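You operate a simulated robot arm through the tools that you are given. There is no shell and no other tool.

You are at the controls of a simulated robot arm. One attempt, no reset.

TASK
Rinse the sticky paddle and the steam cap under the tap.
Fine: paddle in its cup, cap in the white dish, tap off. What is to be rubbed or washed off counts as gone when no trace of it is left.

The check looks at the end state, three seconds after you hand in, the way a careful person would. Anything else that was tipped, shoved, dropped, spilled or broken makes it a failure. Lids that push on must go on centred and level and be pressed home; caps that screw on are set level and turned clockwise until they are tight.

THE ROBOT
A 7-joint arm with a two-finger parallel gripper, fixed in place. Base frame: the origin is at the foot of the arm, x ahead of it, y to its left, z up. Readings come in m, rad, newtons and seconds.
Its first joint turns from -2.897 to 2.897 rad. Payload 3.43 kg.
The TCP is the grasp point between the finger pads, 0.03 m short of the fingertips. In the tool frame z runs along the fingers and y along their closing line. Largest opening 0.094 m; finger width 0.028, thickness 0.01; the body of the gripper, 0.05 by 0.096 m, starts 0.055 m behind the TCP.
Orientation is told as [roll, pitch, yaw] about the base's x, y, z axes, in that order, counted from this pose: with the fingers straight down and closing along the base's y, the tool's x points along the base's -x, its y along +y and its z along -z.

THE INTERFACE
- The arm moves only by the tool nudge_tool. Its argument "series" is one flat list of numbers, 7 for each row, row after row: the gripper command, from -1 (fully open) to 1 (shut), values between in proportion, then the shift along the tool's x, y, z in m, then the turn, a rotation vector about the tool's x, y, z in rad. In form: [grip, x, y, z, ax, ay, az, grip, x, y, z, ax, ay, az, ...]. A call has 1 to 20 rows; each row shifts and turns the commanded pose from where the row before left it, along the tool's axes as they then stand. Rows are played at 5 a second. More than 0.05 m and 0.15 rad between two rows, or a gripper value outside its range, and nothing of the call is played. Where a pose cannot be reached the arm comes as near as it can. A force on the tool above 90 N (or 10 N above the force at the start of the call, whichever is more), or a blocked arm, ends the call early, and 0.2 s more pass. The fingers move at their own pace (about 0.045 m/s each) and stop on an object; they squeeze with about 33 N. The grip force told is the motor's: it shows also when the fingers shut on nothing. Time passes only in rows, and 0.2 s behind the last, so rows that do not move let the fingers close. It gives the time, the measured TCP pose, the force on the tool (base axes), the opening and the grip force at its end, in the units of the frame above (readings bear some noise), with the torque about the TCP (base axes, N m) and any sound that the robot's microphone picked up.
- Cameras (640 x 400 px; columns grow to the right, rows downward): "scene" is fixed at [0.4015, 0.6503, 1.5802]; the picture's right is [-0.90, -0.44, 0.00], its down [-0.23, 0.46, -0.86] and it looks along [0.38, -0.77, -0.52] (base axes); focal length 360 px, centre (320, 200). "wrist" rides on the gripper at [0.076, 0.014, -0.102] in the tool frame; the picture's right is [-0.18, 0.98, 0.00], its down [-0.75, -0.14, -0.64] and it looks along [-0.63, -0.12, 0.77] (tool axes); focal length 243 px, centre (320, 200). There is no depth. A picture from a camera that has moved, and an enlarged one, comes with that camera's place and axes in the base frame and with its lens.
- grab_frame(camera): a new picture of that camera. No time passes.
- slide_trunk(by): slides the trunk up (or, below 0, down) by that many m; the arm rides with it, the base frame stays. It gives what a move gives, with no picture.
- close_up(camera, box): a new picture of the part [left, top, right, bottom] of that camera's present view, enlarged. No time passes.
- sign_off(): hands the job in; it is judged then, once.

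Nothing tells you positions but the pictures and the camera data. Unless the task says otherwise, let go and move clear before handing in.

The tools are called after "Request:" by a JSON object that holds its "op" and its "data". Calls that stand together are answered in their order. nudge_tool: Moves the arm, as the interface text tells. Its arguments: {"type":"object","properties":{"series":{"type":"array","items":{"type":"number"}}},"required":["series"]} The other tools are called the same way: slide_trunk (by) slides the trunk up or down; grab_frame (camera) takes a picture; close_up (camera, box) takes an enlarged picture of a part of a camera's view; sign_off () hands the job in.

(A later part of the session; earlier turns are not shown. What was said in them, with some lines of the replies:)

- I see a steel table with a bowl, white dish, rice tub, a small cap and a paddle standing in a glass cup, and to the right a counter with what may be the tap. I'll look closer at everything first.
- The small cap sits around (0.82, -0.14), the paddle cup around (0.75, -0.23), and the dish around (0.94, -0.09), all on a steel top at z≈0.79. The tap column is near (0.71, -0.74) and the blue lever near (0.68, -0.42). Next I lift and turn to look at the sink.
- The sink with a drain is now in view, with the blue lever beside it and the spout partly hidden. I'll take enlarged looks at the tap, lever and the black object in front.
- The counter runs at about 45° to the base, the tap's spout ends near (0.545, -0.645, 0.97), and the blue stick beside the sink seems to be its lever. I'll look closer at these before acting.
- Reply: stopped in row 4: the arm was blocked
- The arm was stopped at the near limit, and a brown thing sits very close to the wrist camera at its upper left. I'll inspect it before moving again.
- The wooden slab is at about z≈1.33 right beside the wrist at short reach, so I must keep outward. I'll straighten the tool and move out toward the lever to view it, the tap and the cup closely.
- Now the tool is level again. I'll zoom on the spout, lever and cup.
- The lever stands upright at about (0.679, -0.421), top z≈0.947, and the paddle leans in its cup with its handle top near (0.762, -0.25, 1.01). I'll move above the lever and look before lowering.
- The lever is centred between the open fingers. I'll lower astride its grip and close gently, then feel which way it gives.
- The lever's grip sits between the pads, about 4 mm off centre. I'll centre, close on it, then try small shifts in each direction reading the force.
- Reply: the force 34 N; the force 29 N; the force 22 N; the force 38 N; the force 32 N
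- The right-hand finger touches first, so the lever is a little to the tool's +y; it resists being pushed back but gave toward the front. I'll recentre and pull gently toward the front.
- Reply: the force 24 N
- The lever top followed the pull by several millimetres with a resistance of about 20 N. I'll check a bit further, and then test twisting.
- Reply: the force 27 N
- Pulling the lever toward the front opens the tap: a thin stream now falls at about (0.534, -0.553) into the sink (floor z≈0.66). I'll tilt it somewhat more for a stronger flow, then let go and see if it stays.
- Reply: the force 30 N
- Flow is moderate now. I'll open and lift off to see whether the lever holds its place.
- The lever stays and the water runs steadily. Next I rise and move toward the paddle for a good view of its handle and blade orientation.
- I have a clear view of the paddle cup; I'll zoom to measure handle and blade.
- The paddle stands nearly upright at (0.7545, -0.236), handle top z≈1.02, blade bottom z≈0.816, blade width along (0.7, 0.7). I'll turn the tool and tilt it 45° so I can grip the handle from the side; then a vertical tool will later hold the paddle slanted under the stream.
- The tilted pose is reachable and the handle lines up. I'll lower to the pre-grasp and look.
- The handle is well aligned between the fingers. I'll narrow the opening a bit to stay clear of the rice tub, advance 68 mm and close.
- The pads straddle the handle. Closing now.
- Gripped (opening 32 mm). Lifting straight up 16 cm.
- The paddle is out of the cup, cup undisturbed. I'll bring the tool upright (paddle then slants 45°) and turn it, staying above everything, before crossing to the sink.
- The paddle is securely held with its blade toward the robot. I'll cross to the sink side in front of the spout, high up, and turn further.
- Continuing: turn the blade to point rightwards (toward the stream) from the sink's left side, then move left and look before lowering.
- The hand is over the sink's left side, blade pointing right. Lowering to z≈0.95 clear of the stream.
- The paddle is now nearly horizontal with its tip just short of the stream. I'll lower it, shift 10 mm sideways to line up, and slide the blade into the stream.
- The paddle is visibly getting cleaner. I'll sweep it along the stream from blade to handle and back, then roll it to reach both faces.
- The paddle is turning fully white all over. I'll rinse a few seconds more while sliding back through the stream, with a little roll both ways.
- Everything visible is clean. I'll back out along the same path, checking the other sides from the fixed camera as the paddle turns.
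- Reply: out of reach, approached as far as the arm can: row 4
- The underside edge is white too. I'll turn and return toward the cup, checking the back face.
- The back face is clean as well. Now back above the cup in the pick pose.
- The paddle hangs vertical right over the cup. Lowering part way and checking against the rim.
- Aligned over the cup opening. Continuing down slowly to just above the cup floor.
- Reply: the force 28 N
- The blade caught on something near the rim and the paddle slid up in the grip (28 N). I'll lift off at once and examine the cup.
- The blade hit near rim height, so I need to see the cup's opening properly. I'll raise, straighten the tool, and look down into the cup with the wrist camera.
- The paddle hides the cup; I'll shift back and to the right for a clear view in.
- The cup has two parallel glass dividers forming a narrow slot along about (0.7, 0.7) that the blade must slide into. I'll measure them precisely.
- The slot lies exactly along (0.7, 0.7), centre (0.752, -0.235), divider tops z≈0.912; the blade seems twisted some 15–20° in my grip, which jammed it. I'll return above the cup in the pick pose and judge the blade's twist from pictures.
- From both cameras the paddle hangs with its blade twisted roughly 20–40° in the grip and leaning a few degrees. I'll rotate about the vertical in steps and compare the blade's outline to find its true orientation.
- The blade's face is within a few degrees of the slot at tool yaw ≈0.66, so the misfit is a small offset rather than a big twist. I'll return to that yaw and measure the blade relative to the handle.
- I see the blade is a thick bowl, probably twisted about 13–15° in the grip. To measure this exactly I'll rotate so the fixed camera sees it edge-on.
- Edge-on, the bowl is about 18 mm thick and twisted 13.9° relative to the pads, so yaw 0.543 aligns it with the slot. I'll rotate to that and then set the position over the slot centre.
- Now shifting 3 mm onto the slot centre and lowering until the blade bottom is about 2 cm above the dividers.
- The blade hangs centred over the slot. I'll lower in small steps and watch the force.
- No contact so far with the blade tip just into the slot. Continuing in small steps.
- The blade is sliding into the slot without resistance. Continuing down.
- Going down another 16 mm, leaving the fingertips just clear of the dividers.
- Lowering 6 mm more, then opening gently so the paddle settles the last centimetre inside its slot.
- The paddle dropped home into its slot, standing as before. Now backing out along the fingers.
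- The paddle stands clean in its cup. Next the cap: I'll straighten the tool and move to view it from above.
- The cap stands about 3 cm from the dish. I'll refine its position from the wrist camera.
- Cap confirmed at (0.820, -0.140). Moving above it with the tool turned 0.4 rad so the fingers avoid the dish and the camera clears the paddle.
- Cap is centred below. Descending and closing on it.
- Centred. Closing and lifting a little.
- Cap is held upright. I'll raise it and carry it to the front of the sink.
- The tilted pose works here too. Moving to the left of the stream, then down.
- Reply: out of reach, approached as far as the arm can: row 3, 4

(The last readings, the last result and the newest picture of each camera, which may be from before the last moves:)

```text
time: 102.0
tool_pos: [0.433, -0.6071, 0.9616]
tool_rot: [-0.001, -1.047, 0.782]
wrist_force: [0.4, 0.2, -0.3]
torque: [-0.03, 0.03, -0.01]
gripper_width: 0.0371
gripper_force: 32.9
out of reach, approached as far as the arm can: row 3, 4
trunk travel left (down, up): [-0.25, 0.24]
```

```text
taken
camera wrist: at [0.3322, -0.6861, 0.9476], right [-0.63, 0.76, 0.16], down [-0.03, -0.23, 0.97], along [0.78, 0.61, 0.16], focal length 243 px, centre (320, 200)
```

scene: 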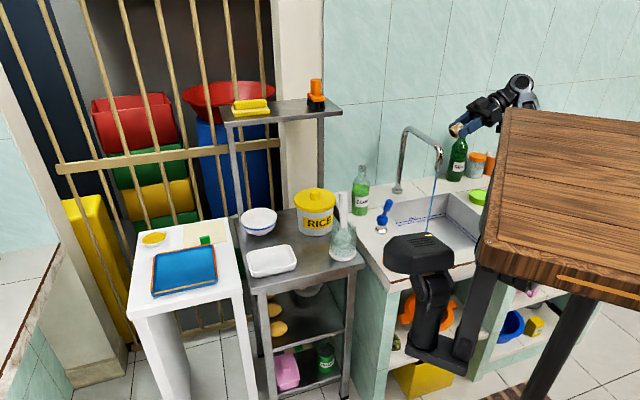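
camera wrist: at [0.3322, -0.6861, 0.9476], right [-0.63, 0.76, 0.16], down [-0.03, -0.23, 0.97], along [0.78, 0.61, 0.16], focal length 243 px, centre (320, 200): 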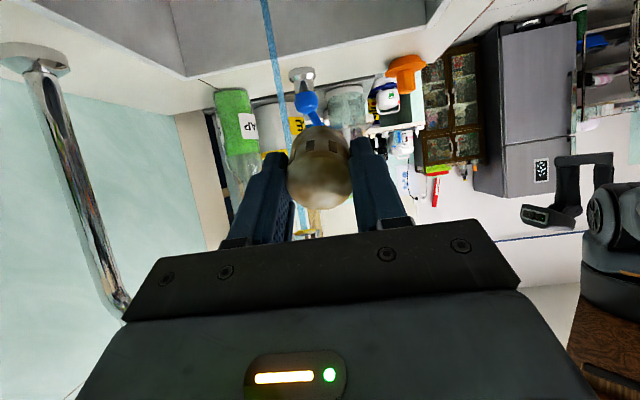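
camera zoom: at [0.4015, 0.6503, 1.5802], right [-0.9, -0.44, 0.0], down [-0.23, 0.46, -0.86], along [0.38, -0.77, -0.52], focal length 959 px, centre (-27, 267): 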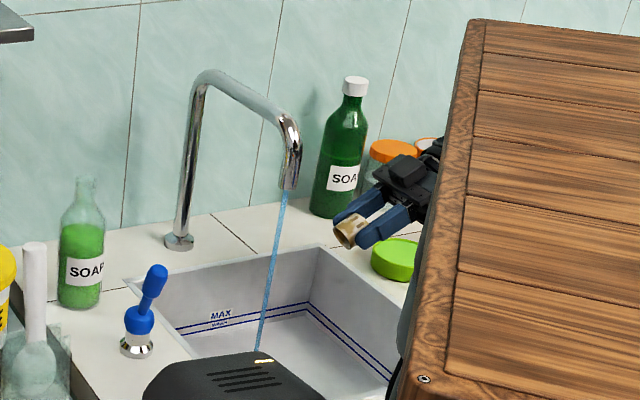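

The cap is to the left of the stream. I'll line it up, lower slightly, and push it into the stream.

Request:
{"op": "nudge_tool", "data": {"series": [0.8, 0.026, -0.0165, 0.015, 0, 0, 0, 0.8, 0.026, -0.0165, 0.015, 0, 0, 0, 0.8, -0.0109, 0, 0.0188, 0, 0, 0, 0.8, -0.0109, 0, 0.0188, 0, 0, 0, 0.8, -0.0109, 0, 0.0188, 0, 0, 0, 0.8, -0.0109, 0, 0.0188, 0, 0, 0, 0.8, 0, 0, 0, 0, 0, 0, 0.8, 0, 0, 0, 0, 0, 0]}}

Request:
{"op": "close_up", "data": {"camera": "scene", "box": [400, 140, 500, 240]}}

Request:
{"op": "grab_frame", "data": {"camera": "wrist"}}

```text
time: 103.8
tool_pos: [0.5155, -0.5654, 0.9032]
tool_rot: [-0.002, -1.05, 0.78]
wrist_force: [-0.1, 0.0, 0.4]
torque: [0.01, -0.04, 0.04]
gripper_width: 0.0374
gripper_force: 33.3
out of reach, approached as far as the arm can: row 2
trunk travel left (down, up): [-0.25, 0.24]
```

```text
4.00 times, centred on (450, 190) of scene
camera zoom: at [0.4015, 0.6503, 1.5802], right [-0.9, -0.44, 0.0], down [-0.23, 0.46, -0.86], along [0.38, -0.77, -0.52], focal length 1439 px, centre (-200, 240)
```

zoom: 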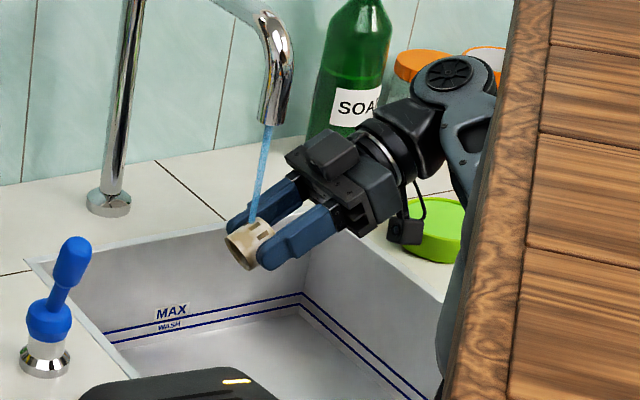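

```text
taken
camera wrist: at [0.4164, -0.6439, 0.8887], right [-0.63, 0.76, 0.16], down [-0.03, -0.23, 0.97], along [0.78, 0.61, 0.16], focal length 243 px, centre (320, 200)
```

wrist: 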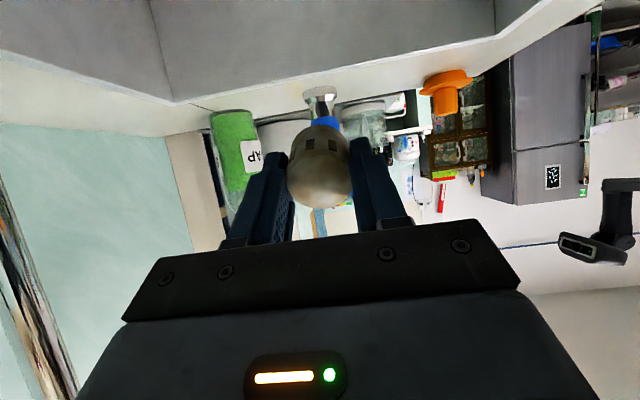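

The stream hits the cap squarely and it's getting paler. I'll hold it there, with small shifts along and across.

Request:
{"op": "nudge_tool", "data": {"series": [0.8, 0, 0, 0, 0, 0, 0, 0.8, 0, 0, 0, 0, 0, 0, 0.8, 0, 0, 0, 0, 0, 0, 0.8, 0, 0, 0, 0, 0, 0, 0.8, -0.004, 0, 0.007, 0, 0, 0, 0.8, 0, 0, 0, 0, 0, 0, 0.8, 0, 0, 0, 0, 0, 0, 0.8, 0.008, 0, -0.014, 0, 0, 0, 0.8, 0, 0, 0, 0, 0, 0, 0.8, 0, 0, 0, 0, 0, 0, 0.8, -0.004, 0.007, 0.007, 0, 0, 0, 0.8, 0, 0, 0, 0, 0, 0, 0.8, 0, 0, 0, 0, 0, 0, 0.8, 0, -0.014, 0, 0, 0, 0, 0.8, 0, 0, 0, 0, 0, 0, 0.8, 0, 0, 0, 0, 0, 0, 0.8, 0, 0.007, 0, 0, 0, 0]}}

Request:
{"op": "close_up", "data": {"camera": "scene", "box": [430, 170, 480, 210]}}

Request:
{"op": "close_up", "data": {"camera": "wrist", "box": [260, 100, 380, 230]}}

```text
time: 107.4
tool_pos: [0.5168, -0.5641, 0.9032]
tool_rot: [-0.001, -1.048, 0.781]
wrist_force: [-0.2, 0.1, 0.0]
torque: [-0.02, 0.04, -0.02]
gripper_width: 0.037
gripper_force: 32.9
trunk travel left (down, up): [-0.25, 0.24]
```

```text
10.00 times, centred on (455, 190) of scene
camera zoom: at [0.4015, 0.6503, 1.5802], right [-0.9, -0.44, 0.0], down [-0.23, 0.46, -0.86], along [0.38, -0.77, -0.52], focal length 3597 px, centre (-1030, 300)
```

zoom: 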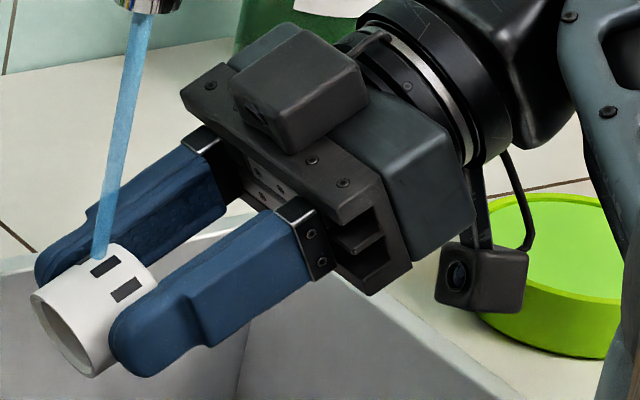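

```text
3.08 times, centred on (320, 165) of wrist
camera zoom: at [0.4169, -0.6441, 0.8882], right [-0.63, 0.76, 0.16], down [-0.03, -0.23, 0.97], along [0.78, 0.61, 0.16], focal length 746 px, centre (320, 308)
```

zoom: 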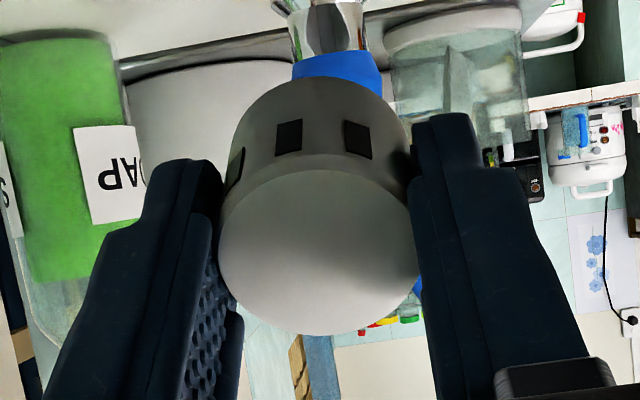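

The cap looks clean; I'll give it two and a half more seconds, then back out.

Request:
{"op": "nudge_tool", "data": {"series": [0.8, 0, 0, 0, 0, 0, 0, 0.8, 0, 0, 0, 0, 0, 0, 0.8, 0, 0, 0, 0, 0, 0, 0.8, -0.003, 0, 0.005, 0, 0, 0, 0.8, 0, 0, 0, 0, 0, 0, 0.8, 0, 0, 0, 0, 0, 0, 0.8, 0.003, 0, -0.005, 0, 0, 0, 0.8, 0, 0, 0, 0, 0, 0, 0.8, 0, 0, 0, 0, 0, 0, 0.8, 0, 0, 0, 0, 0, 0]}}

Request:
{"op": "close_up", "data": {"camera": "scene", "box": [430, 170, 480, 210]}}

Request:
{"op": "close_up", "data": {"camera": "wrist", "box": [260, 100, 380, 230]}}

Request:
{"op": "grab_frame", "data": {"camera": "scene"}}

```text
time: 109.6
tool_pos: [0.5155, -0.565, 0.9028]
tool_rot: [0.001, -1.05, 0.78]
wrist_force: [0.8, -0.5, -0.1]
torque: [0.01, -0.02, 0.02]
gripper_width: 0.0369
gripper_force: 32.9
trunk travel left (down, up): [-0.25, 0.24]
```

```text
10.00 times, centred on (455, 190) of scene
camera zoom: at [0.4015, 0.6503, 1.5802], right [-0.9, -0.44, 0.0], down [-0.23, 0.46, -0.86], along [0.38, -0.77, -0.52], focal length 3597 px, centre (-1030, 300)
```

zoom: 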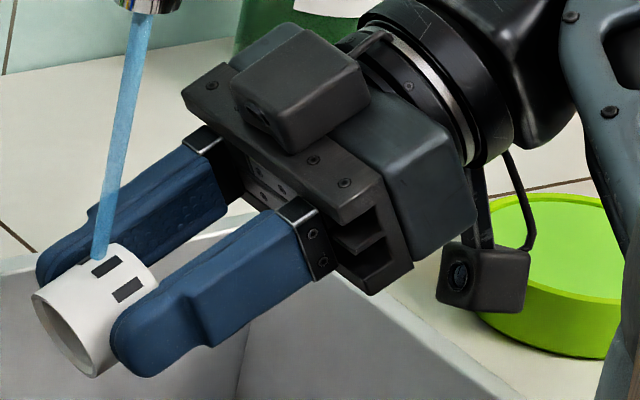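

```text
3.08 times, centred on (320, 165) of wrist
camera zoom: at [0.4164, -0.6441, 0.8884], right [-0.63, 0.76, 0.16], down [-0.03, -0.23, 0.97], along [0.78, 0.61, 0.16], focal length 746 px, centre (320, 308)
```

zoom: 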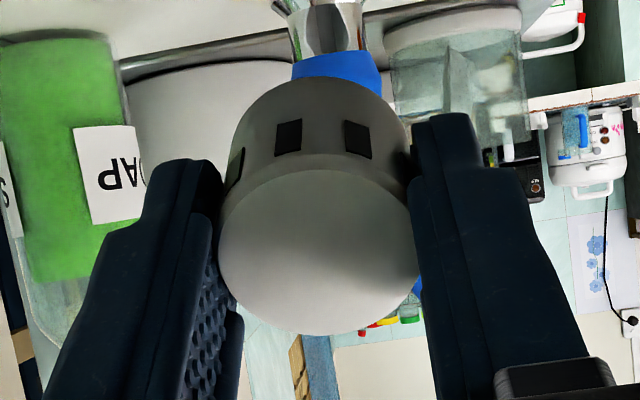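

```text
taken
```

scene: 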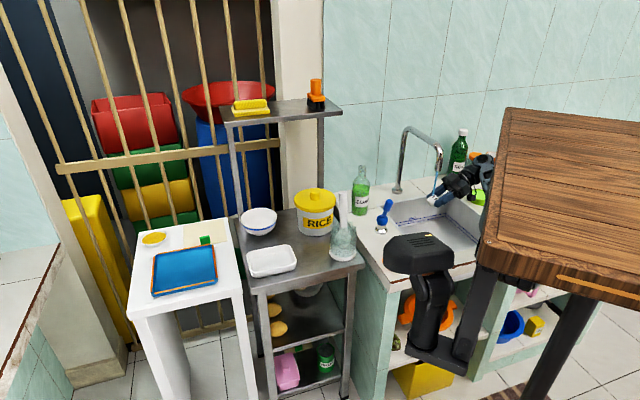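

Cap spotless on all visible sides. Backing out of the stream, up, and to the front, then straightening.

Request:
{"op": "nudge_tool", "data": {"series": [0.8, 0.0145, 0, -0.025, 0, 0, 0, 0.8, 0.0145, 0, -0.025, 0, 0, 0, 0.8, 0.0145, 0, -0.025, 0, 0, 0, 0.8, -0.0371, 0, -0.0214, 0, 0, 0, 0.8, -0.0371, 0, -0.0214, 0, 0, 0, 0.8, -0.0371, 0, -0.0214, 0, 0, 0, 0.8, -0.0371, 0, -0.0214, 0, 0, 0, 0.8, -0.0371, 0, -0.0214, 0, 0, 0, 0.8, -0.0371, 0, -0.0214, 0, 0, 0, 0.8, -0.0371, 0, -0.0214, 0, 0, 0, 0.8, -0.018, 0.0244, 0.0311, 0, 0, 0, 0.8, -0.018, 0.0244, 0.0311, 0, 0, 0, 0.8, -0.018, 0.0244, 0.0311, 0, 0, 0]}}

Request:
{"op": "nudge_tool", "data": {"series": [0.8, 0, 0, 0, 0, 0.131, 0, 0.8, 0, 0, 0, 0, 0.131, 0, 0.8, 0, 0, 0, 0, 0.131, 0, 0.8, 0, 0, 0, 0, 0.131, 0, 0.8, 0, 0, 0, 0, 0.131, 0, 0.8, 0, 0, 0, 0, 0.131, 0, 0.8, 0, 0, 0, 0, 0.131, 0, 0.8, 0, 0, 0, 0, 0.131, 0, 0.8, 0, 0, 0, 0, 0, 0]}}

Request:
{"op": "grab_frame", "data": {"camera": "wrist"}}

Request:
{"op": "grab_frame", "data": {"camera": "scene"}}

```text
time: 112.4
tool_pos: [0.475, -0.4977, 1.118]
tool_rot: [-0.003, -1.05, 0.779]
wrist_force: [-0.3, -0.3, -0.8]
torque: [-0.01, -0.01, -0.01]
gripper_width: 0.037
gripper_force: 33.0
out of reach, approached as far as the arm can: row 8, 9, 10
trunk travel left (down, up): [-0.25, 0.24]
```

```text
time: 114.4
tool_pos: [0.4754, -0.4966, 1.1183]
tool_rot: [0.0, 0.001, 0.782]
wrist_force: [0.1, -0.4, -0.9]
torque: [-0.03, -0.03, -0.01]
gripper_width: 0.037
gripper_force: 33.0
trunk travel left (down, up): [-0.25, 0.24]
```

```text
taken
camera wrist: at [0.4121, -0.5405, 1.2209], right [-0.56, 0.83, 0.0], down [0.64, 0.43, 0.64], along [0.53, 0.36, -0.77], focal length 243 px, centre (320, 200)
```

wrist: 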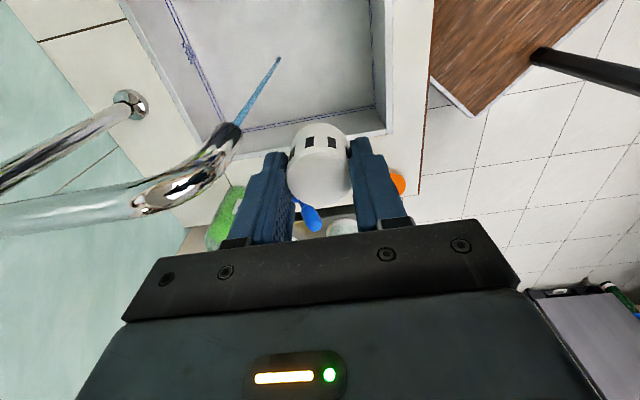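

```text
taken
```

scene: 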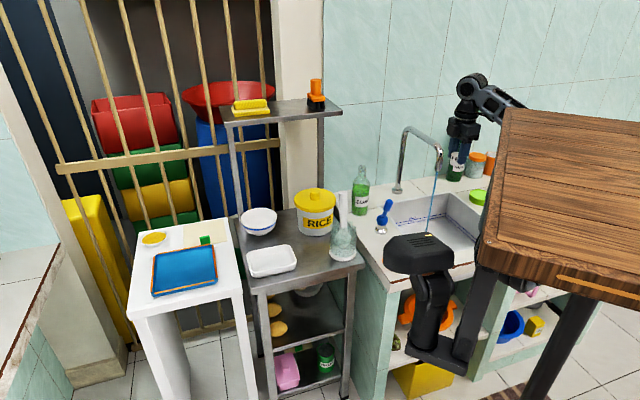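

Cap upright and white. Now carry it over toward the dish, avoiding the paddle handle.

Request:
{"op": "nudge_tool", "data": {"series": [0.8, -0.0462, 0.0122, -0.0133, 0, 0, 0, 0.8, -0.0462, 0.0122, -0.0133, 0, 0, 0, 0.8, -0.0462, 0.0122, -0.0133, 0, 0, 0, 0.8, -0.0462, 0.0122, -0.0133, 0, 0, 0, 0.8, -0.0462, 0.0122, -0.0133, 0, 0, 0, 0.8, -0.0462, 0.0122, -0.0133, 0, 0, 0, 0.8, 0, 0, 0, 0, 0, 0.145, 0.8, 0, 0, 0, 0, 0, 0.145, 0.8, 0, 0, 0, 0, 0, 0.145, 0.8, 0, 0, 0, 0, 0, 0.145, 0.8, 0, 0, 0, 0, 0, 0.145, 0.8, 0, 0, 0, 0, 0, 0.145, 0.8, -0.033, 0.035, 0, 0, 0, 0, 0.8, -0.033, 0.035, 0, 0, 0, 0, 0.8, -0.033, 0.035, 0, 0, 0, 0, 0.8, -0.033, 0.035, 0, 0, 0, 0, 0.8, -0.033, 0.035, 0, 0, 0, 0, 0.8, 0, 0, 0, 0, 0, 0]}}

Request:
{"op": "grab_frame", "data": {"camera": "wrist"}}

Request:
{"op": "close_up", "data": {"camera": "scene", "box": [240, 100, 390, 280]}}

```text
time: 118.2
tool_pos: [0.8017, -0.0879, 1.1976]
tool_rot: [0.001, 0.001, -0.09]
wrist_force: [-0.2, 0.4, -0.1]
torque: [0.05, 0.0, 0.02]
gripper_width: 0.0368
gripper_force: 33.5
trunk travel left (down, up): [-0.25, 0.24]
```

```text
taken
camera wrist: at [0.7279, -0.066, 1.3002], right [0.27, 0.96, 0.0], down [0.74, -0.21, 0.64], along [0.62, -0.17, -0.77], focal length 243 px, centre (320, 200)
```

wrist: 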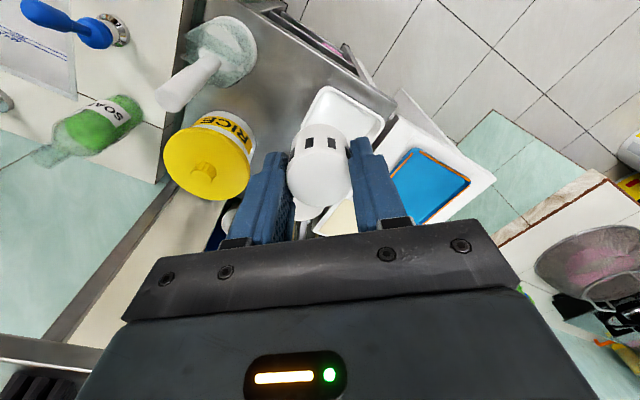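

```text
2.22 times, centred on (315, 190) of scene
camera zoom: at [0.4015, 0.6503, 1.5802], right [-0.9, -0.44, 0.0], down [-0.23, 0.46, -0.86], along [0.38, -0.77, -0.52], focal length 799 px, centre (331, 222)
```

zoom: 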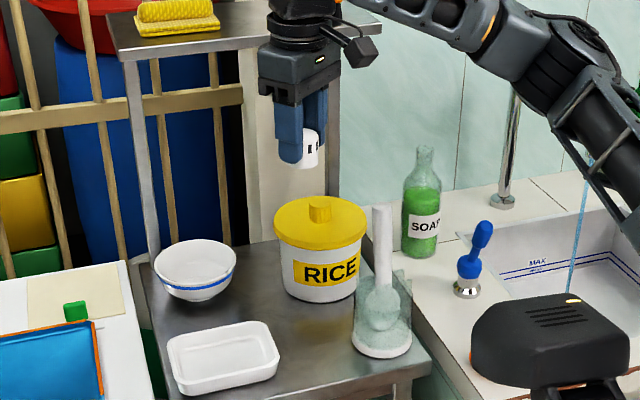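

Moving out over the dish centre and down to z≈1.0 for a check.

Request:
{"op": "nudge_tool", "data": {"series": [0.8, 0, 0, 0.04, 0, 0, 0, 0.8, 0, 0, 0.04, 0, 0, 0, 0.8, 0, 0, 0.04, 0, 0, 0, 0.8, 0, 0, 0.04, 0, 0, 0, 0.8, -0.0344, 0.0035, 0.01, 0, 0, 0, 0.8, -0.0344, 0.0035, 0.01, 0, 0, 0, 0.8, -0.0344, 0.0035, 0.01, 0, 0, 0, 0.8, -0.0344, 0.0035, 0.01, 0, 0, 0, 0.8, 0, 0, 0, 0, 0, 0]}}

Request:
{"op": "grab_frame", "data": {"camera": "wrist"}}

Request:
{"op": "close_up", "data": {"camera": "scene", "box": [210, 150, 360, 290]}}

```text
time: 120.2
tool_pos: [0.9407, -0.0902, 0.9955]
tool_rot: [0.0, -0.001, -0.087]
wrist_force: [-0.3, 0.7, 1.2]
torque: [-0.02, -0.02, 0.01]
gripper_width: 0.037
gripper_force: 33.1
trunk travel left (down, up): [-0.25, 0.24]
```

```text
taken
camera wrist: at [0.8651, -0.0687, 1.0988], right [0.27, 0.96, 0.0], down [0.74, -0.21, 0.64], along [0.62, -0.17, -0.77], focal length 243 px, centre (320, 200)
```

wrist: 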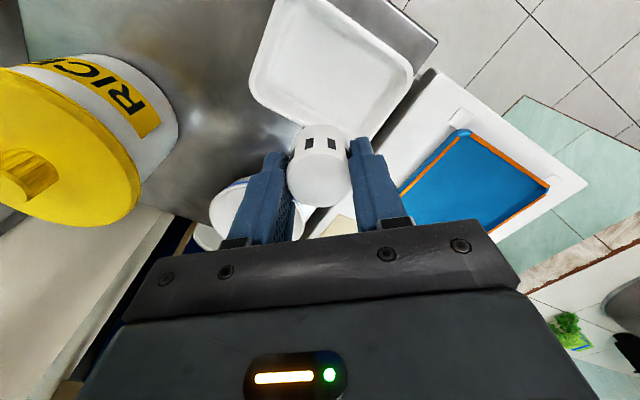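

```text
2.86 times, centred on (285, 220) of scene
camera zoom: at [0.4015, 0.6503, 1.5802], right [-0.9, -0.44, 0.0], down [-0.23, 0.46, -0.86], along [0.38, -0.77, -0.52], focal length 1028 px, centre (420, 143)
```

zoom: 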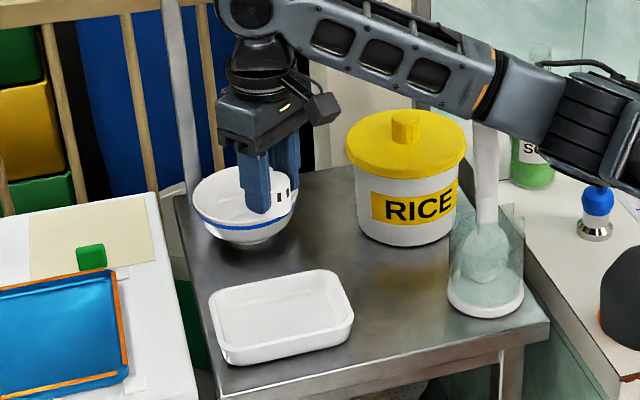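

The dish (about 14 × 8.5 cm) is centred near (0.933, -0.078) with its long axis along (0.65, 0.76). I'll turn the fingers along its length, centre, and lower.

Request:
{"op": "nudge_tool", "data": {"series": [0.8, 0, 0, 0, 0, 0, 0.124, 0.8, 0, 0, 0, 0, 0, 0.124, 0.8, 0, 0, 0, 0, 0, 0.124, 0.8, 0, 0, 0, 0, 0, 0.124, 0.8, 0, 0, 0, 0, 0, 0.124, 0.8, 0.0137, 0.0041, 0.03, 0, 0, 0, 0.8, 0, 0, 0.03, 0, 0, 0, 0.8, 0, 0, 0, 0, 0, 0]}}

Request:
{"op": "grab_frame", "data": {"camera": "wrist"}}

Request:
{"op": "close_up", "data": {"camera": "scene", "box": [210, 180, 360, 290]}}

```text
time: 122.0
tool_pos: [0.9307, -0.0754, 0.9366]
tool_rot: [0.0, 0.0, -0.708]
wrist_force: [0.0, 0.1, 0.7]
torque: [0.01, -0.01, 0.01]
gripper_width: 0.0369
gripper_force: 33.2
trunk travel left (down, up): [-0.25, 0.24]
```

```text
taken
camera wrist: at [0.8824, -0.0146, 1.0393], right [0.78, 0.63, 0.0], down [0.48, -0.6, 0.64], along [0.4, -0.5, -0.77], focal length 243 px, centre (320, 200)
```

wrist: 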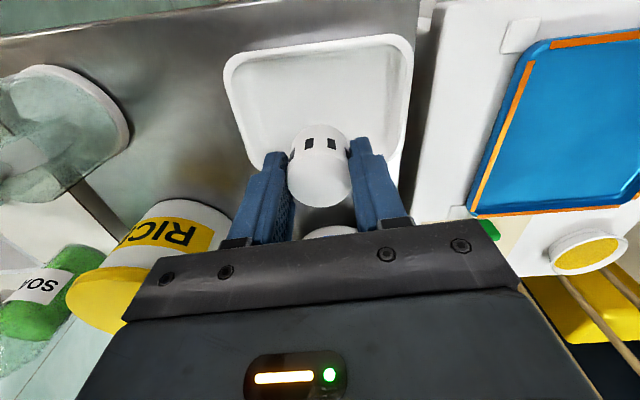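

```text
3.64 times, centred on (285, 235) of scene
camera zoom: at [0.4015, 0.6503, 1.5802], right [-0.9, -0.44, 0.0], down [-0.23, 0.46, -0.86], along [0.38, -0.77, -0.52], focal length 1308 px, centre (447, 73)
```

zoom: 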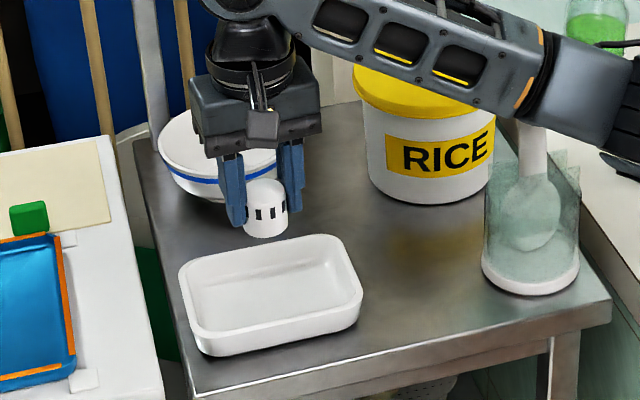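

The cap is right over the dish's middle. Lowering to just above the dish floor.

Request:
{"op": "nudge_tool", "data": {"series": [0.8, 0, 0, 0.03, 0, 0, 0, 0.8, 0, 0, 0.03, 0, 0, 0, 0.8, 0, 0, 0.022, 0, 0, 0, 0.8, 0, 0, 0, 0, 0, 0]}}

Request:
{"op": "grab_frame", "data": {"camera": "wrist"}}

Request:
{"op": "close_up", "data": {"camera": "scene", "box": [210, 180, 360, 290]}}

```text
time: 123.0
tool_pos: [0.9313, -0.0746, 0.8561]
tool_rot: [0.001, 0.001, -0.708]
wrist_force: [0.9, -0.8, 0.2]
torque: [0.02, -0.02, -0.02]
gripper_width: 0.0369
gripper_force: 33.2
trunk travel left (down, up): [-0.25, 0.24]
```

```text
taken
camera wrist: at [0.8826, -0.0146, 0.9578], right [0.78, 0.63, 0.0], down [0.48, -0.6, 0.64], along [0.4, -0.5, -0.77], focal length 243 px, centre (320, 200)
```

wrist: 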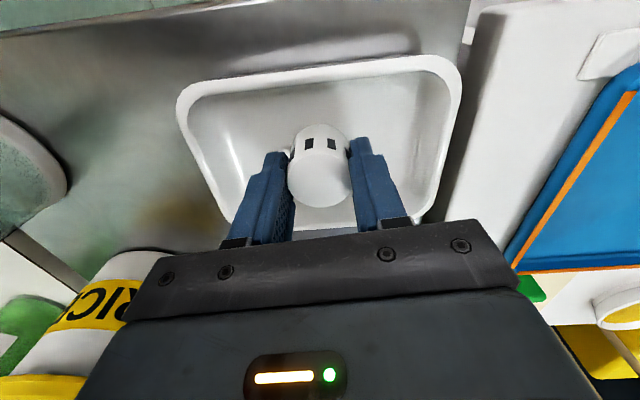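

```text
3.64 times, centred on (285, 235) of scene
camera zoom: at [0.4015, 0.6503, 1.5802], right [-0.9, -0.44, 0.0], down [-0.23, 0.46, -0.86], along [0.38, -0.77, -0.52], focal length 1308 px, centre (447, 73)
```

zoom: 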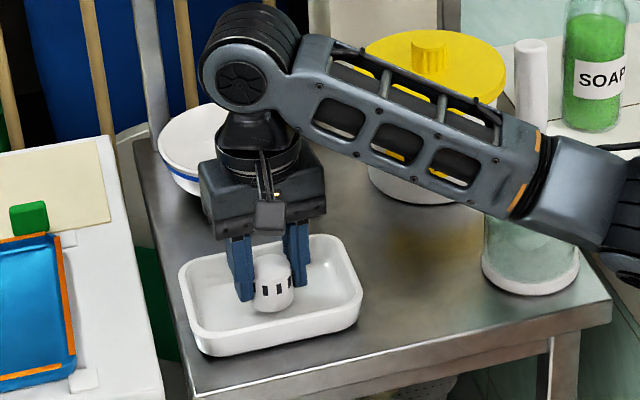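

Cap is inside the dish, a few mm above its floor. Lowering in small steps until it touches.

Request:
{"op": "nudge_tool", "data": {"series": [0.8, 0, 0, 0.005, 0, 0, 0, 0.8, 0, 0, 0, 0, 0, 0]}}

Request:
{"op": "nudge_tool", "data": {"series": [0.8, 0, 0, 0.003, 0, 0, 0, 0.8, 0, 0, 0, 0, 0, 0]}}

Request:
{"op": "nudge_tool", "data": {"series": [0.8, 0, 0, 0.002, 0, 0, 0, 0.8, 0, 0, 0, 0, 0, 0]}}

```text
time: 123.6
tool_pos: [0.93, -0.0757, 0.851]
tool_rot: [0.0, 0.0, -0.708]
wrist_force: [-0.5, -0.4, -0.1]
torque: [0.01, 0.0, -0.01]
gripper_width: 0.0372
gripper_force: 33.0
trunk travel left (down, up): [-0.25, 0.24]
```

```text
time: 124.2
tool_pos: [0.9318, -0.0752, 0.8483]
tool_rot: [0.002, 0.001, -0.708]
wrist_force: [0.5, -0.3, 0.4]
torque: [0.01, -0.01, 0.01]
gripper_width: 0.0369
gripper_force: 32.8
trunk travel left (down, up): [-0.25, 0.24]
```

```text
time: 124.8
tool_pos: [0.9324, -0.0769, 0.8469]
tool_rot: [0.002, -0.001, -0.707]
wrist_force: [2.3, 2.8, 16.3]
torque: [0.28, 0.12, -0.06]
gripper_width: 0.0371
gripper_force: 32.9
trunk travel left (down, up): [-0.25, 0.24]
```

Contact felt (16 N). Releasing gently, then rising straight up.

Request:
{"op": "nudge_tool", "data": {"series": [0.8, 0, 0, -0.0015, 0, 0, 0, 0.1, 0, 0, 0, 0, 0, 0, -0.1, 0, 0, 0, 0, 0, 0, -0.15, 0, 0, 0, 0, 0, 0, -0.15, 0, 0, -0.015, 0, 0, 0, -0.15, 0, 0, -0.03, 0, 0, 0, -0.15, 0, 0, -0.04, 0, 0, 0, -0.15, 0, 0, -0.05, 0, 0, 0, -0.15, 0, 0, -0.05, 0, 0, 0]}}

Request:
{"op": "grab_frame", "data": {"camera": "wrist"}}

Request:
{"op": "close_up", "data": {"camera": "scene", "box": [220, 200, 370, 290]}}

```text
time: 126.8
tool_pos: [0.9314, -0.0768, 1.031]
tool_rot: [-0.002, 0.003, -0.707]
wrist_force: [1.2, 0.3, 0.2]
torque: [0.0, 0.05, -0.02]
gripper_width: 0.0541
gripper_force: 0.1
trunk travel left (down, up): [-0.25, 0.24]
```

```text
taken
camera wrist: at [0.8824, -0.0161, 1.1333], right [0.78, 0.63, 0.0], down [0.48, -0.6, 0.64], along [0.4, -0.5, -0.77], focal length 243 px, centre (320, 200)
```

wrist: 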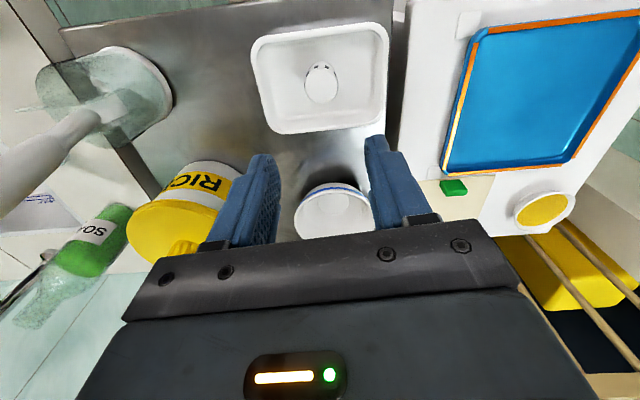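

```text
4.27 times, centred on (295, 245) of scene
camera zoom: at [0.4015, 0.6503, 1.5802], right [-0.9, -0.44, 0.0], down [-0.23, 0.46, -0.86], along [0.38, -0.77, -0.52], focal length 1535 px, centre (427, 8)
```

zoom: 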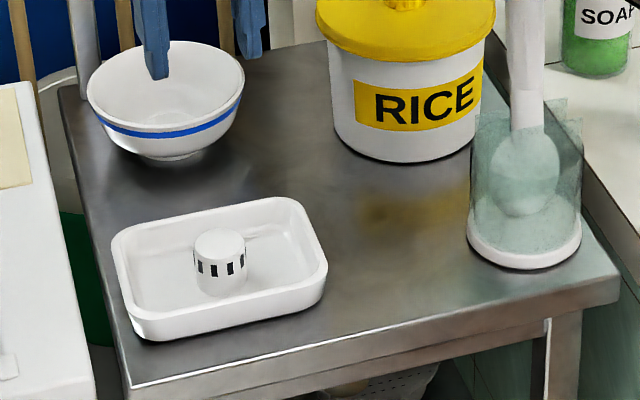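

The cap sits clean, upright and centred in the dish. Now to the lever to close the tap: rise and travel over to it.

Request:
{"op": "nudge_tool", "data": {"series": [-0.6, 0, 0, -0.0425, 0, 0, 0, -0.6, 0, 0, -0.0425, 0, 0, 0, -0.6, 0, 0, -0.0425, 0, 0, 0, -0.6, 0, 0, -0.0425, 0, 0, 0, -0.6, 0, -0.0466, 0, 0, 0, 0, -0.6, 0, -0.0466, 0, 0, 0, 0, -0.6, 0, -0.0466, 0, 0, 0, 0, -0.6, 0, -0.0466, 0, 0, 0, 0, -0.6, 0, -0.0466, 0, 0, 0, 0, -0.6, 0, -0.0466, 0, 0, 0, 0, -0.6, 0, -0.0466, 0, 0, 0, 0, -0.6, 0, -0.0466, 0, 0, 0, 0, -0.6, 0.0018, -0.0466, 0, 0, 0, 0, -0.6, 0, 0, 0, 0, 0, 0.118, -0.6, 0, 0, 0.045, 0, 0, 0, -0.6, 0, 0, 0.045, 0, 0, 0, -0.6, 0, 0, 0, 0, 0, 0]}}

Request:
{"op": "grab_frame", "data": {"camera": "wrist"}}

Request:
{"op": "close_up", "data": {"camera": "scene", "box": [340, 130, 460, 250]}}

```text
time: 130.4
tool_pos: [0.6575, -0.394, 1.1152]
tool_rot: [-0.001, 0.001, -0.824]
wrist_force: [0.3, 1.1, 0.5]
torque: [0.0, 0.01, -0.01]
gripper_width: 0.0748
gripper_force: 0.1
trunk travel left (down, up): [-0.25, 0.24]
```

```text
taken
camera wrist: at [0.6165, -0.3273, 1.2169], right [0.85, 0.53, 0.0], down [0.41, -0.65, 0.64], along [0.34, -0.54, -0.77], focal length 243 px, centre (320, 200)
```

wrist: 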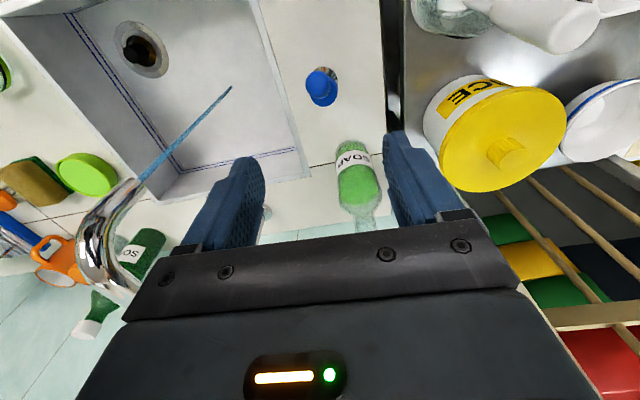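

```text
3.33 times, centred on (400, 190) of scene
camera zoom: at [0.4015, 0.6503, 1.5802], right [-0.9, -0.44, 0.0], down [-0.23, 0.46, -0.86], along [0.38, -0.77, -0.52], focal length 1199 px, centre (53, 233)
```

zoom: 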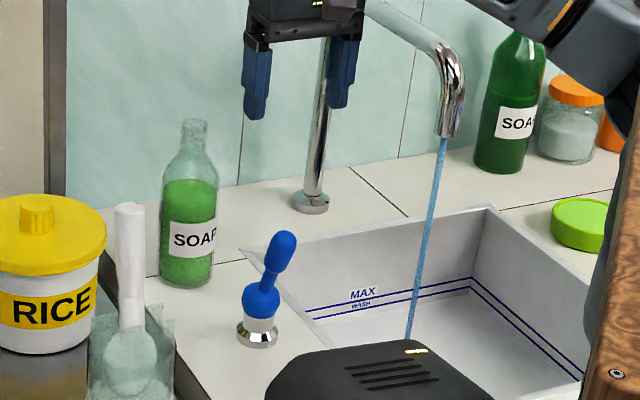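

The lever is still where I left it, between the open fingers. Lowering and gripping its knob.

Request:
{"op": "nudge_tool", "data": {"series": [-0.6, 0, 0, 0.04, 0, 0, 0, -0.6, 0, 0, 0.04, 0, 0, 0, -0.6, 0, 0, 0.04, 0, 0, 0, -0.6, 0, 0, 0.04, 0, 0, 0, -0.6, 0, 0, 0.03, 0, 0, 0, -0.2, 0, 0, 0, 0, 0, 0, -0.2, 0, 0, 0, 0, 0, 0]}}

Request:
{"op": "grab_frame", "data": {"camera": "wrist"}}

```text
time: 132.0
tool_pos: [0.6563, -0.3944, 0.9208]
tool_rot: [-0.002, -0.001, -0.825]
wrist_force: [-0.1, 0.0, 0.0]
torque: [0.01, 0.0, -0.01]
gripper_width: 0.0563
gripper_force: 0.1
trunk travel left (down, up): [-0.25, 0.24]
```

```text
taken
camera wrist: at [0.6156, -0.328, 1.0232], right [0.85, 0.53, 0.0], down [0.41, -0.65, 0.64], along [0.34, -0.54, -0.77], focal length 243 px, centre (320, 200)
```

wrist: 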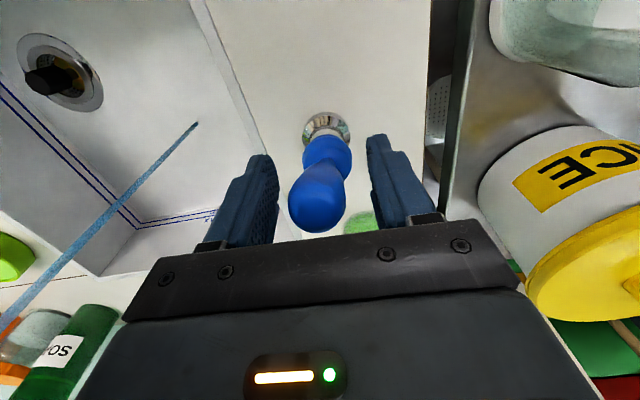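

Centring 3 mm, closing, and pushing the lever back toward upright.

Request:
{"op": "nudge_tool", "data": {"series": [-0.2, 0, -0.003, 0, 0, 0, 0, 0.6, 0, 0, 0, 0, 0, 0, 0.6, 0, 0, 0, 0, 0, 0, 0.6, 0, 0, 0, 0, 0, 0]}}

Request:
{"op": "nudge_tool", "data": {"series": [0.6, -0.008, 0, -0.001, 0, 0, 0, 0.6, -0.008, 0, -0.001, 0, 0, 0, 0.6, 0, 0, 0, 0, 0, 0]}}

Request:
{"op": "nudge_tool", "data": {"series": [0.6, -0.007, 0, -0.001, 0, 0, 0, 0.6, -0.007, 0, -0.001, 0, 0, 0, 0.6, 0, 0, 0, 0, 0, 0]}}

Request:
{"op": "close_up", "data": {"camera": "scene", "box": [340, 130, 460, 250]}}

Request:
{"op": "grab_frame", "data": {"camera": "wrist"}}

```text
time: 133.0
tool_pos: [0.6573, -0.3947, 0.9216]
tool_rot: [0.001, 0.0, -0.823]
wrist_force: [16.0, 12.6, 1.0]
torque: [-0.3, 0.02, -0.2]
gripper_width: 0.0284
gripper_force: 38.7
trunk travel left (down, up): [-0.25, 0.24]
```

```text
time: 133.8
tool_pos: [0.6671, -0.4077, 0.9238]
tool_rot: [-0.001, -0.002, -0.825]
wrist_force: [15.7, 13.7, 4.3]
torque: [0.09, -0.2, 0.01]
gripper_width: 0.0305
gripper_force: 10.0
trunk travel left (down, up): [-0.25, 0.24]
```

```text
time: 134.6
tool_pos: [0.676, -0.4154, 0.9246]
tool_rot: [-0.002, 0.001, -0.825]
wrist_force: [10.5, 18.1, -6.7]
torque: [0.07, -0.03, 0.05]
gripper_width: 0.03
gripper_force: 9.9
trunk travel left (down, up): [-0.25, 0.24]
```

```text
3.33 times, centred on (400, 190) of scene
camera zoom: at [0.4015, 0.6503, 1.5802], right [-0.9, -0.44, 0.0], down [-0.23, 0.46, -0.86], along [0.38, -0.77, -0.52], focal length 1199 px, centre (53, 233)
```

zoom: 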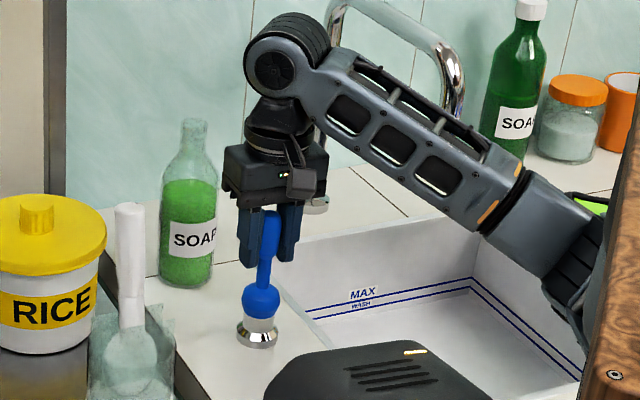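

```text
taken
camera wrist: at [0.6352, -0.3507, 1.0276], right [0.85, 0.53, 0.0], down [0.41, -0.65, 0.64], along [0.34, -0.54, -0.77], focal length 243 px, centre (320, 200)
```

wrist: 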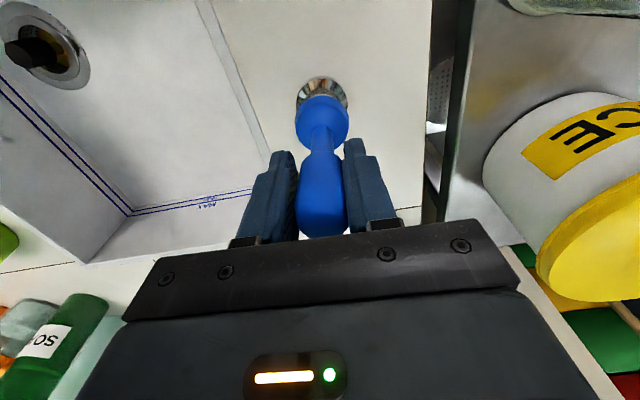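

The stream has stopped. I'll press the lever the last few millimetres to its stop.

Request:
{"op": "nudge_tool", "data": {"series": [0.6, -0.005, 0, 0, 0, 0, 0, 0.6, 0, 0, 0, 0, 0, 0]}}

Request:
{"op": "nudge_tool", "data": {"series": [0.6, -0.004, 0, 0, 0, 0, 0, 0.6, 0, 0, 0, 0, 0, 0]}}

Request:
{"op": "close_up", "data": {"camera": "wrist", "box": [240, 50, 400, 260]}}

```text
time: 135.2
tool_pos: [0.6793, -0.4199, 0.9265]
tool_rot: [0.0, 0.002, -0.825]
wrist_force: [5.2, 32.0, -1.1]
torque: [0.04, -0.04, 0.05]
gripper_width: 0.0327
gripper_force: 12.2
trunk travel left (down, up): [-0.25, 0.24]
```

```text
time: 135.8
tool_pos: [0.6828, -0.4236, 0.9255]
tool_rot: [-0.001, -0.002, -0.825]
wrist_force: [13.9, 26.3, 1.2]
torque: [-0.55, 0.16, -0.16]
gripper_width: 0.0345
gripper_force: 13.3
trunk travel left (down, up): [-0.25, 0.24]
```

```text
1.90 times, centred on (320, 155) of wrist
camera zoom: at [0.641, -0.3574, 1.0289], right [0.85, 0.53, 0.0], down [0.41, -0.65, 0.64], along [0.34, -0.54, -0.77], focal length 462 px, centre (320, 286)
```

zoom: 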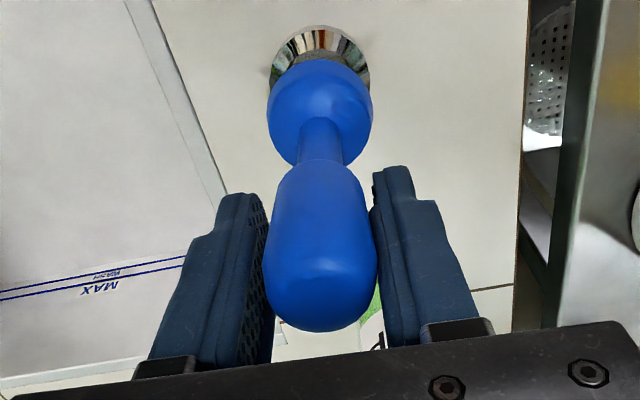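

Resistance shows the lever at its end. Opening and rising to inspect lever and spout.

Request:
{"op": "nudge_tool", "data": {"series": [0.0, 0, 0, 0, 0, 0, 0, -0.4, 0, 0, 0, 0, 0, 0, -0.6, 0.004, 0, -0.03, 0, 0, 0, -0.6, 0, 0, -0.04, 0, 0, 0, -0.6, 0, 0, -0.04, 0, 0, 0, -0.6, 0, 0, -0.04, 0, 0, 0, -0.6, 0, 0, -0.04, 0, 0, 0]}}

Request:
{"op": "grab_frame", "data": {"camera": "wrist"}}

Request:
{"op": "close_up", "data": {"camera": "scene", "box": [340, 130, 480, 250]}}

Request:
{"op": "close_up", "data": {"camera": "scene", "box": [345, 180, 425, 240]}}

```text
time: 137.4
tool_pos: [0.68, -0.4213, 1.1175]
tool_rot: [0.001, 0.001, -0.824]
wrist_force: [0.1, 0.1, -1.2]
torque: [-0.01, -0.01, 0.02]
gripper_width: 0.0753
gripper_force: 0.2
trunk travel left (down, up): [-0.25, 0.24]
```

```text
taken
camera wrist: at [0.6387, -0.3543, 1.2193], right [0.85, 0.53, 0.0], down [0.41, -0.65, 0.64], along [0.34, -0.54, -0.77], focal length 243 px, centre (320, 200)
```

wrist: 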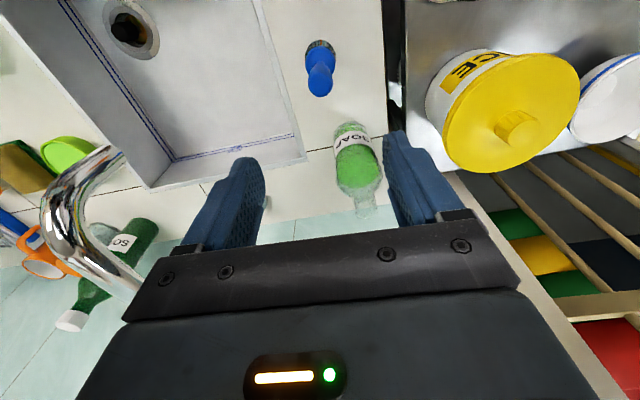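

```text
3.33 times, centred on (410, 190) of scene
camera zoom: at [0.4015, 0.6503, 1.5802], right [-0.9, -0.44, 0.0], down [-0.23, 0.46, -0.86], along [0.38, -0.77, -0.52], focal length 1199 px, centre (20, 233)
```

zoom: 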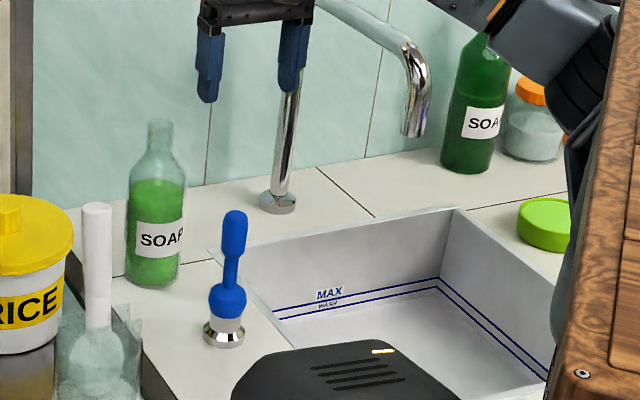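

```text
6.67 times, centred on (385, 210) of scene
camera zoom: at [0.4015, 0.6503, 1.5802], right [-0.9, -0.44, 0.0], down [-0.23, 0.46, -0.86], along [0.38, -0.77, -0.52], focal length 2398 px, centre (-113, 133)
```

zoom: 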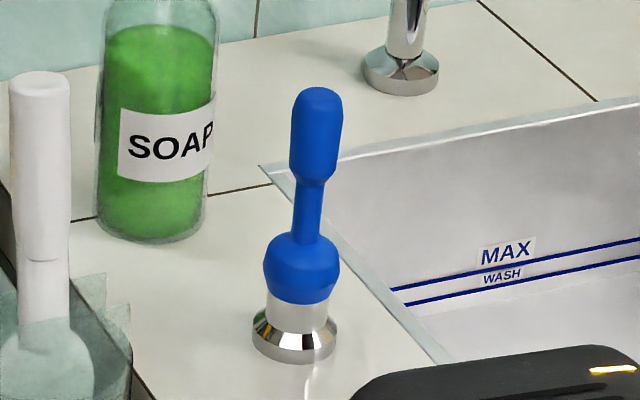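

The lever is exactly as it was at the start and no water runs. I'll inspect the paddle in its cup and the cap closely before finishing.

Request:
{"op": "nudge_tool", "data": {"series": [-0.6, 0.02, 0.03, -0.03, 0, 0, -0.1, -0.6, 0.02, 0.03, -0.03, 0, 0, -0.1, -0.6, 0.02, 0.03, 0, 0, 0, -0.1, -0.6, 0.01, 0.03, 0, 0, 0, -0.1]}}

Request:
{"op": "grab_frame", "data": {"camera": "wrist"}}

Request:
{"op": "close_up", "data": {"camera": "scene", "box": [320, 185, 370, 265]}}

Request:
{"op": "close_up", "data": {"camera": "scene", "box": [245, 235, 305, 280]}}

Request:
{"op": "grab_frame", "data": {"camera": "scene"}}

```text
time: 138.4
tool_pos: [0.6984, -0.2839, 1.1782]
tool_rot: [0.001, 0.0, -0.427]
wrist_force: [0.4, 0.3, -0.1]
torque: [-0.02, 0.01, 0.0]
gripper_width: 0.0752
gripper_force: 0.0
trunk travel left (down, up): [-0.25, 0.24]
```

```text
taken
camera wrist: at [0.6359, -0.239, 1.2802], right [0.57, 0.82, 0.0], down [0.63, -0.44, 0.64], along [0.53, -0.37, -0.77], focal length 243 px, centre (320, 200)
```

wrist: 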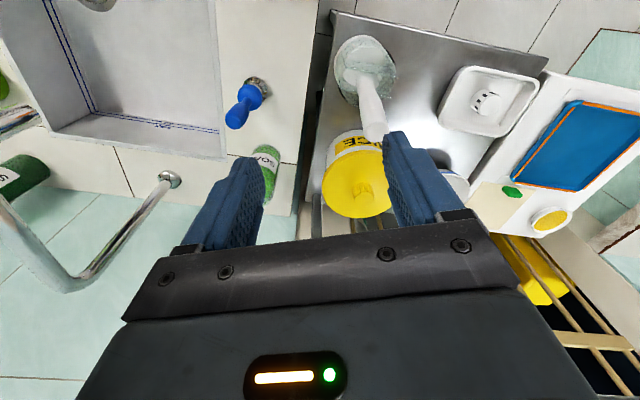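

```text
5.00 times, centred on (345, 225) of scene
camera zoom: at [0.4015, 0.6503, 1.5802], right [-0.9, -0.44, 0.0], down [-0.23, 0.46, -0.86], along [0.38, -0.77, -0.52], focal length 1799 px, centre (195, 75)
```

zoom: 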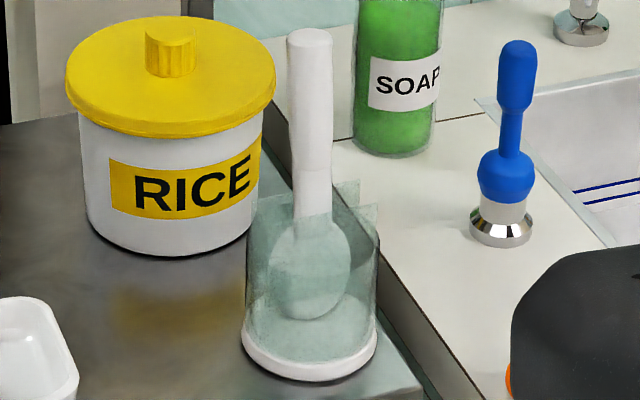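

```text
8.89 times, centred on (275, 258) of scene
camera zoom: at [0.4015, 0.6503, 1.5802], right [-0.9, -0.44, 0.0], down [-0.23, 0.46, -0.86], along [0.38, -0.77, -0.52], focal length 3198 px, centre (720, -311)
```

zoom: 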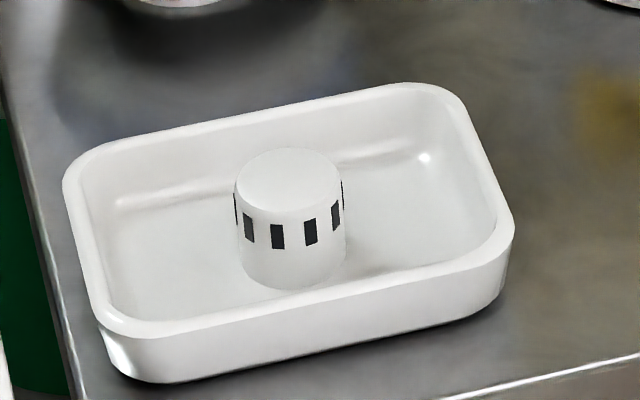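

```text
taken
```

scene: 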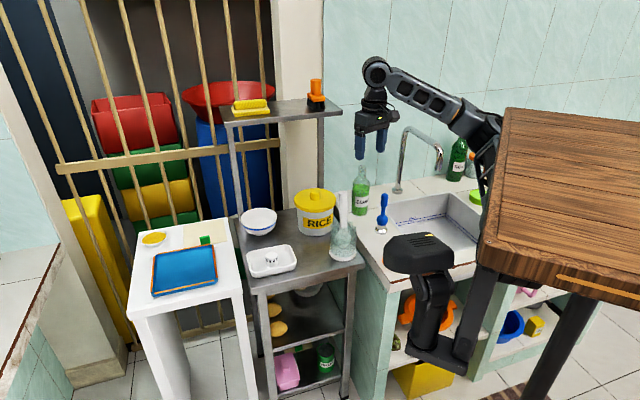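

Everything is in order: the paddle is white and seated in its cup, the cap is clean and upright in the dish, the lever is shut, no water runs, nothing else was moved, and the arm is clear. Handing in.

Request:
{"op": "sign_off", "data": {}}

```text
The job is handed in.
```

I rinsed the paddle and the steam cap under the tap and handed the job in. No verdict came back with the hand-in.

- **Paddle:** it looks white on every side I could see, and it stands fully seated in its cup. It leans slightly compared with how it stood at the start.
- **Cap:** clean on every side I could see, and standing upright in the middle of the white dish.
- **Tap:** the lever is back exactly where it started, and no water is running.

On the first try at putting the paddle back, its blade caught at the top of the cup. It pressed down with about 28 N and slid up in the grip. I lifted off and turned the blade to line up with the slot in the cup. On the second try it went in freely, and I saw no sign that the cup had moved or been damaged.

In the last pictures nothing else was tipped, spilled or out of place, and the arm was clear of everything.
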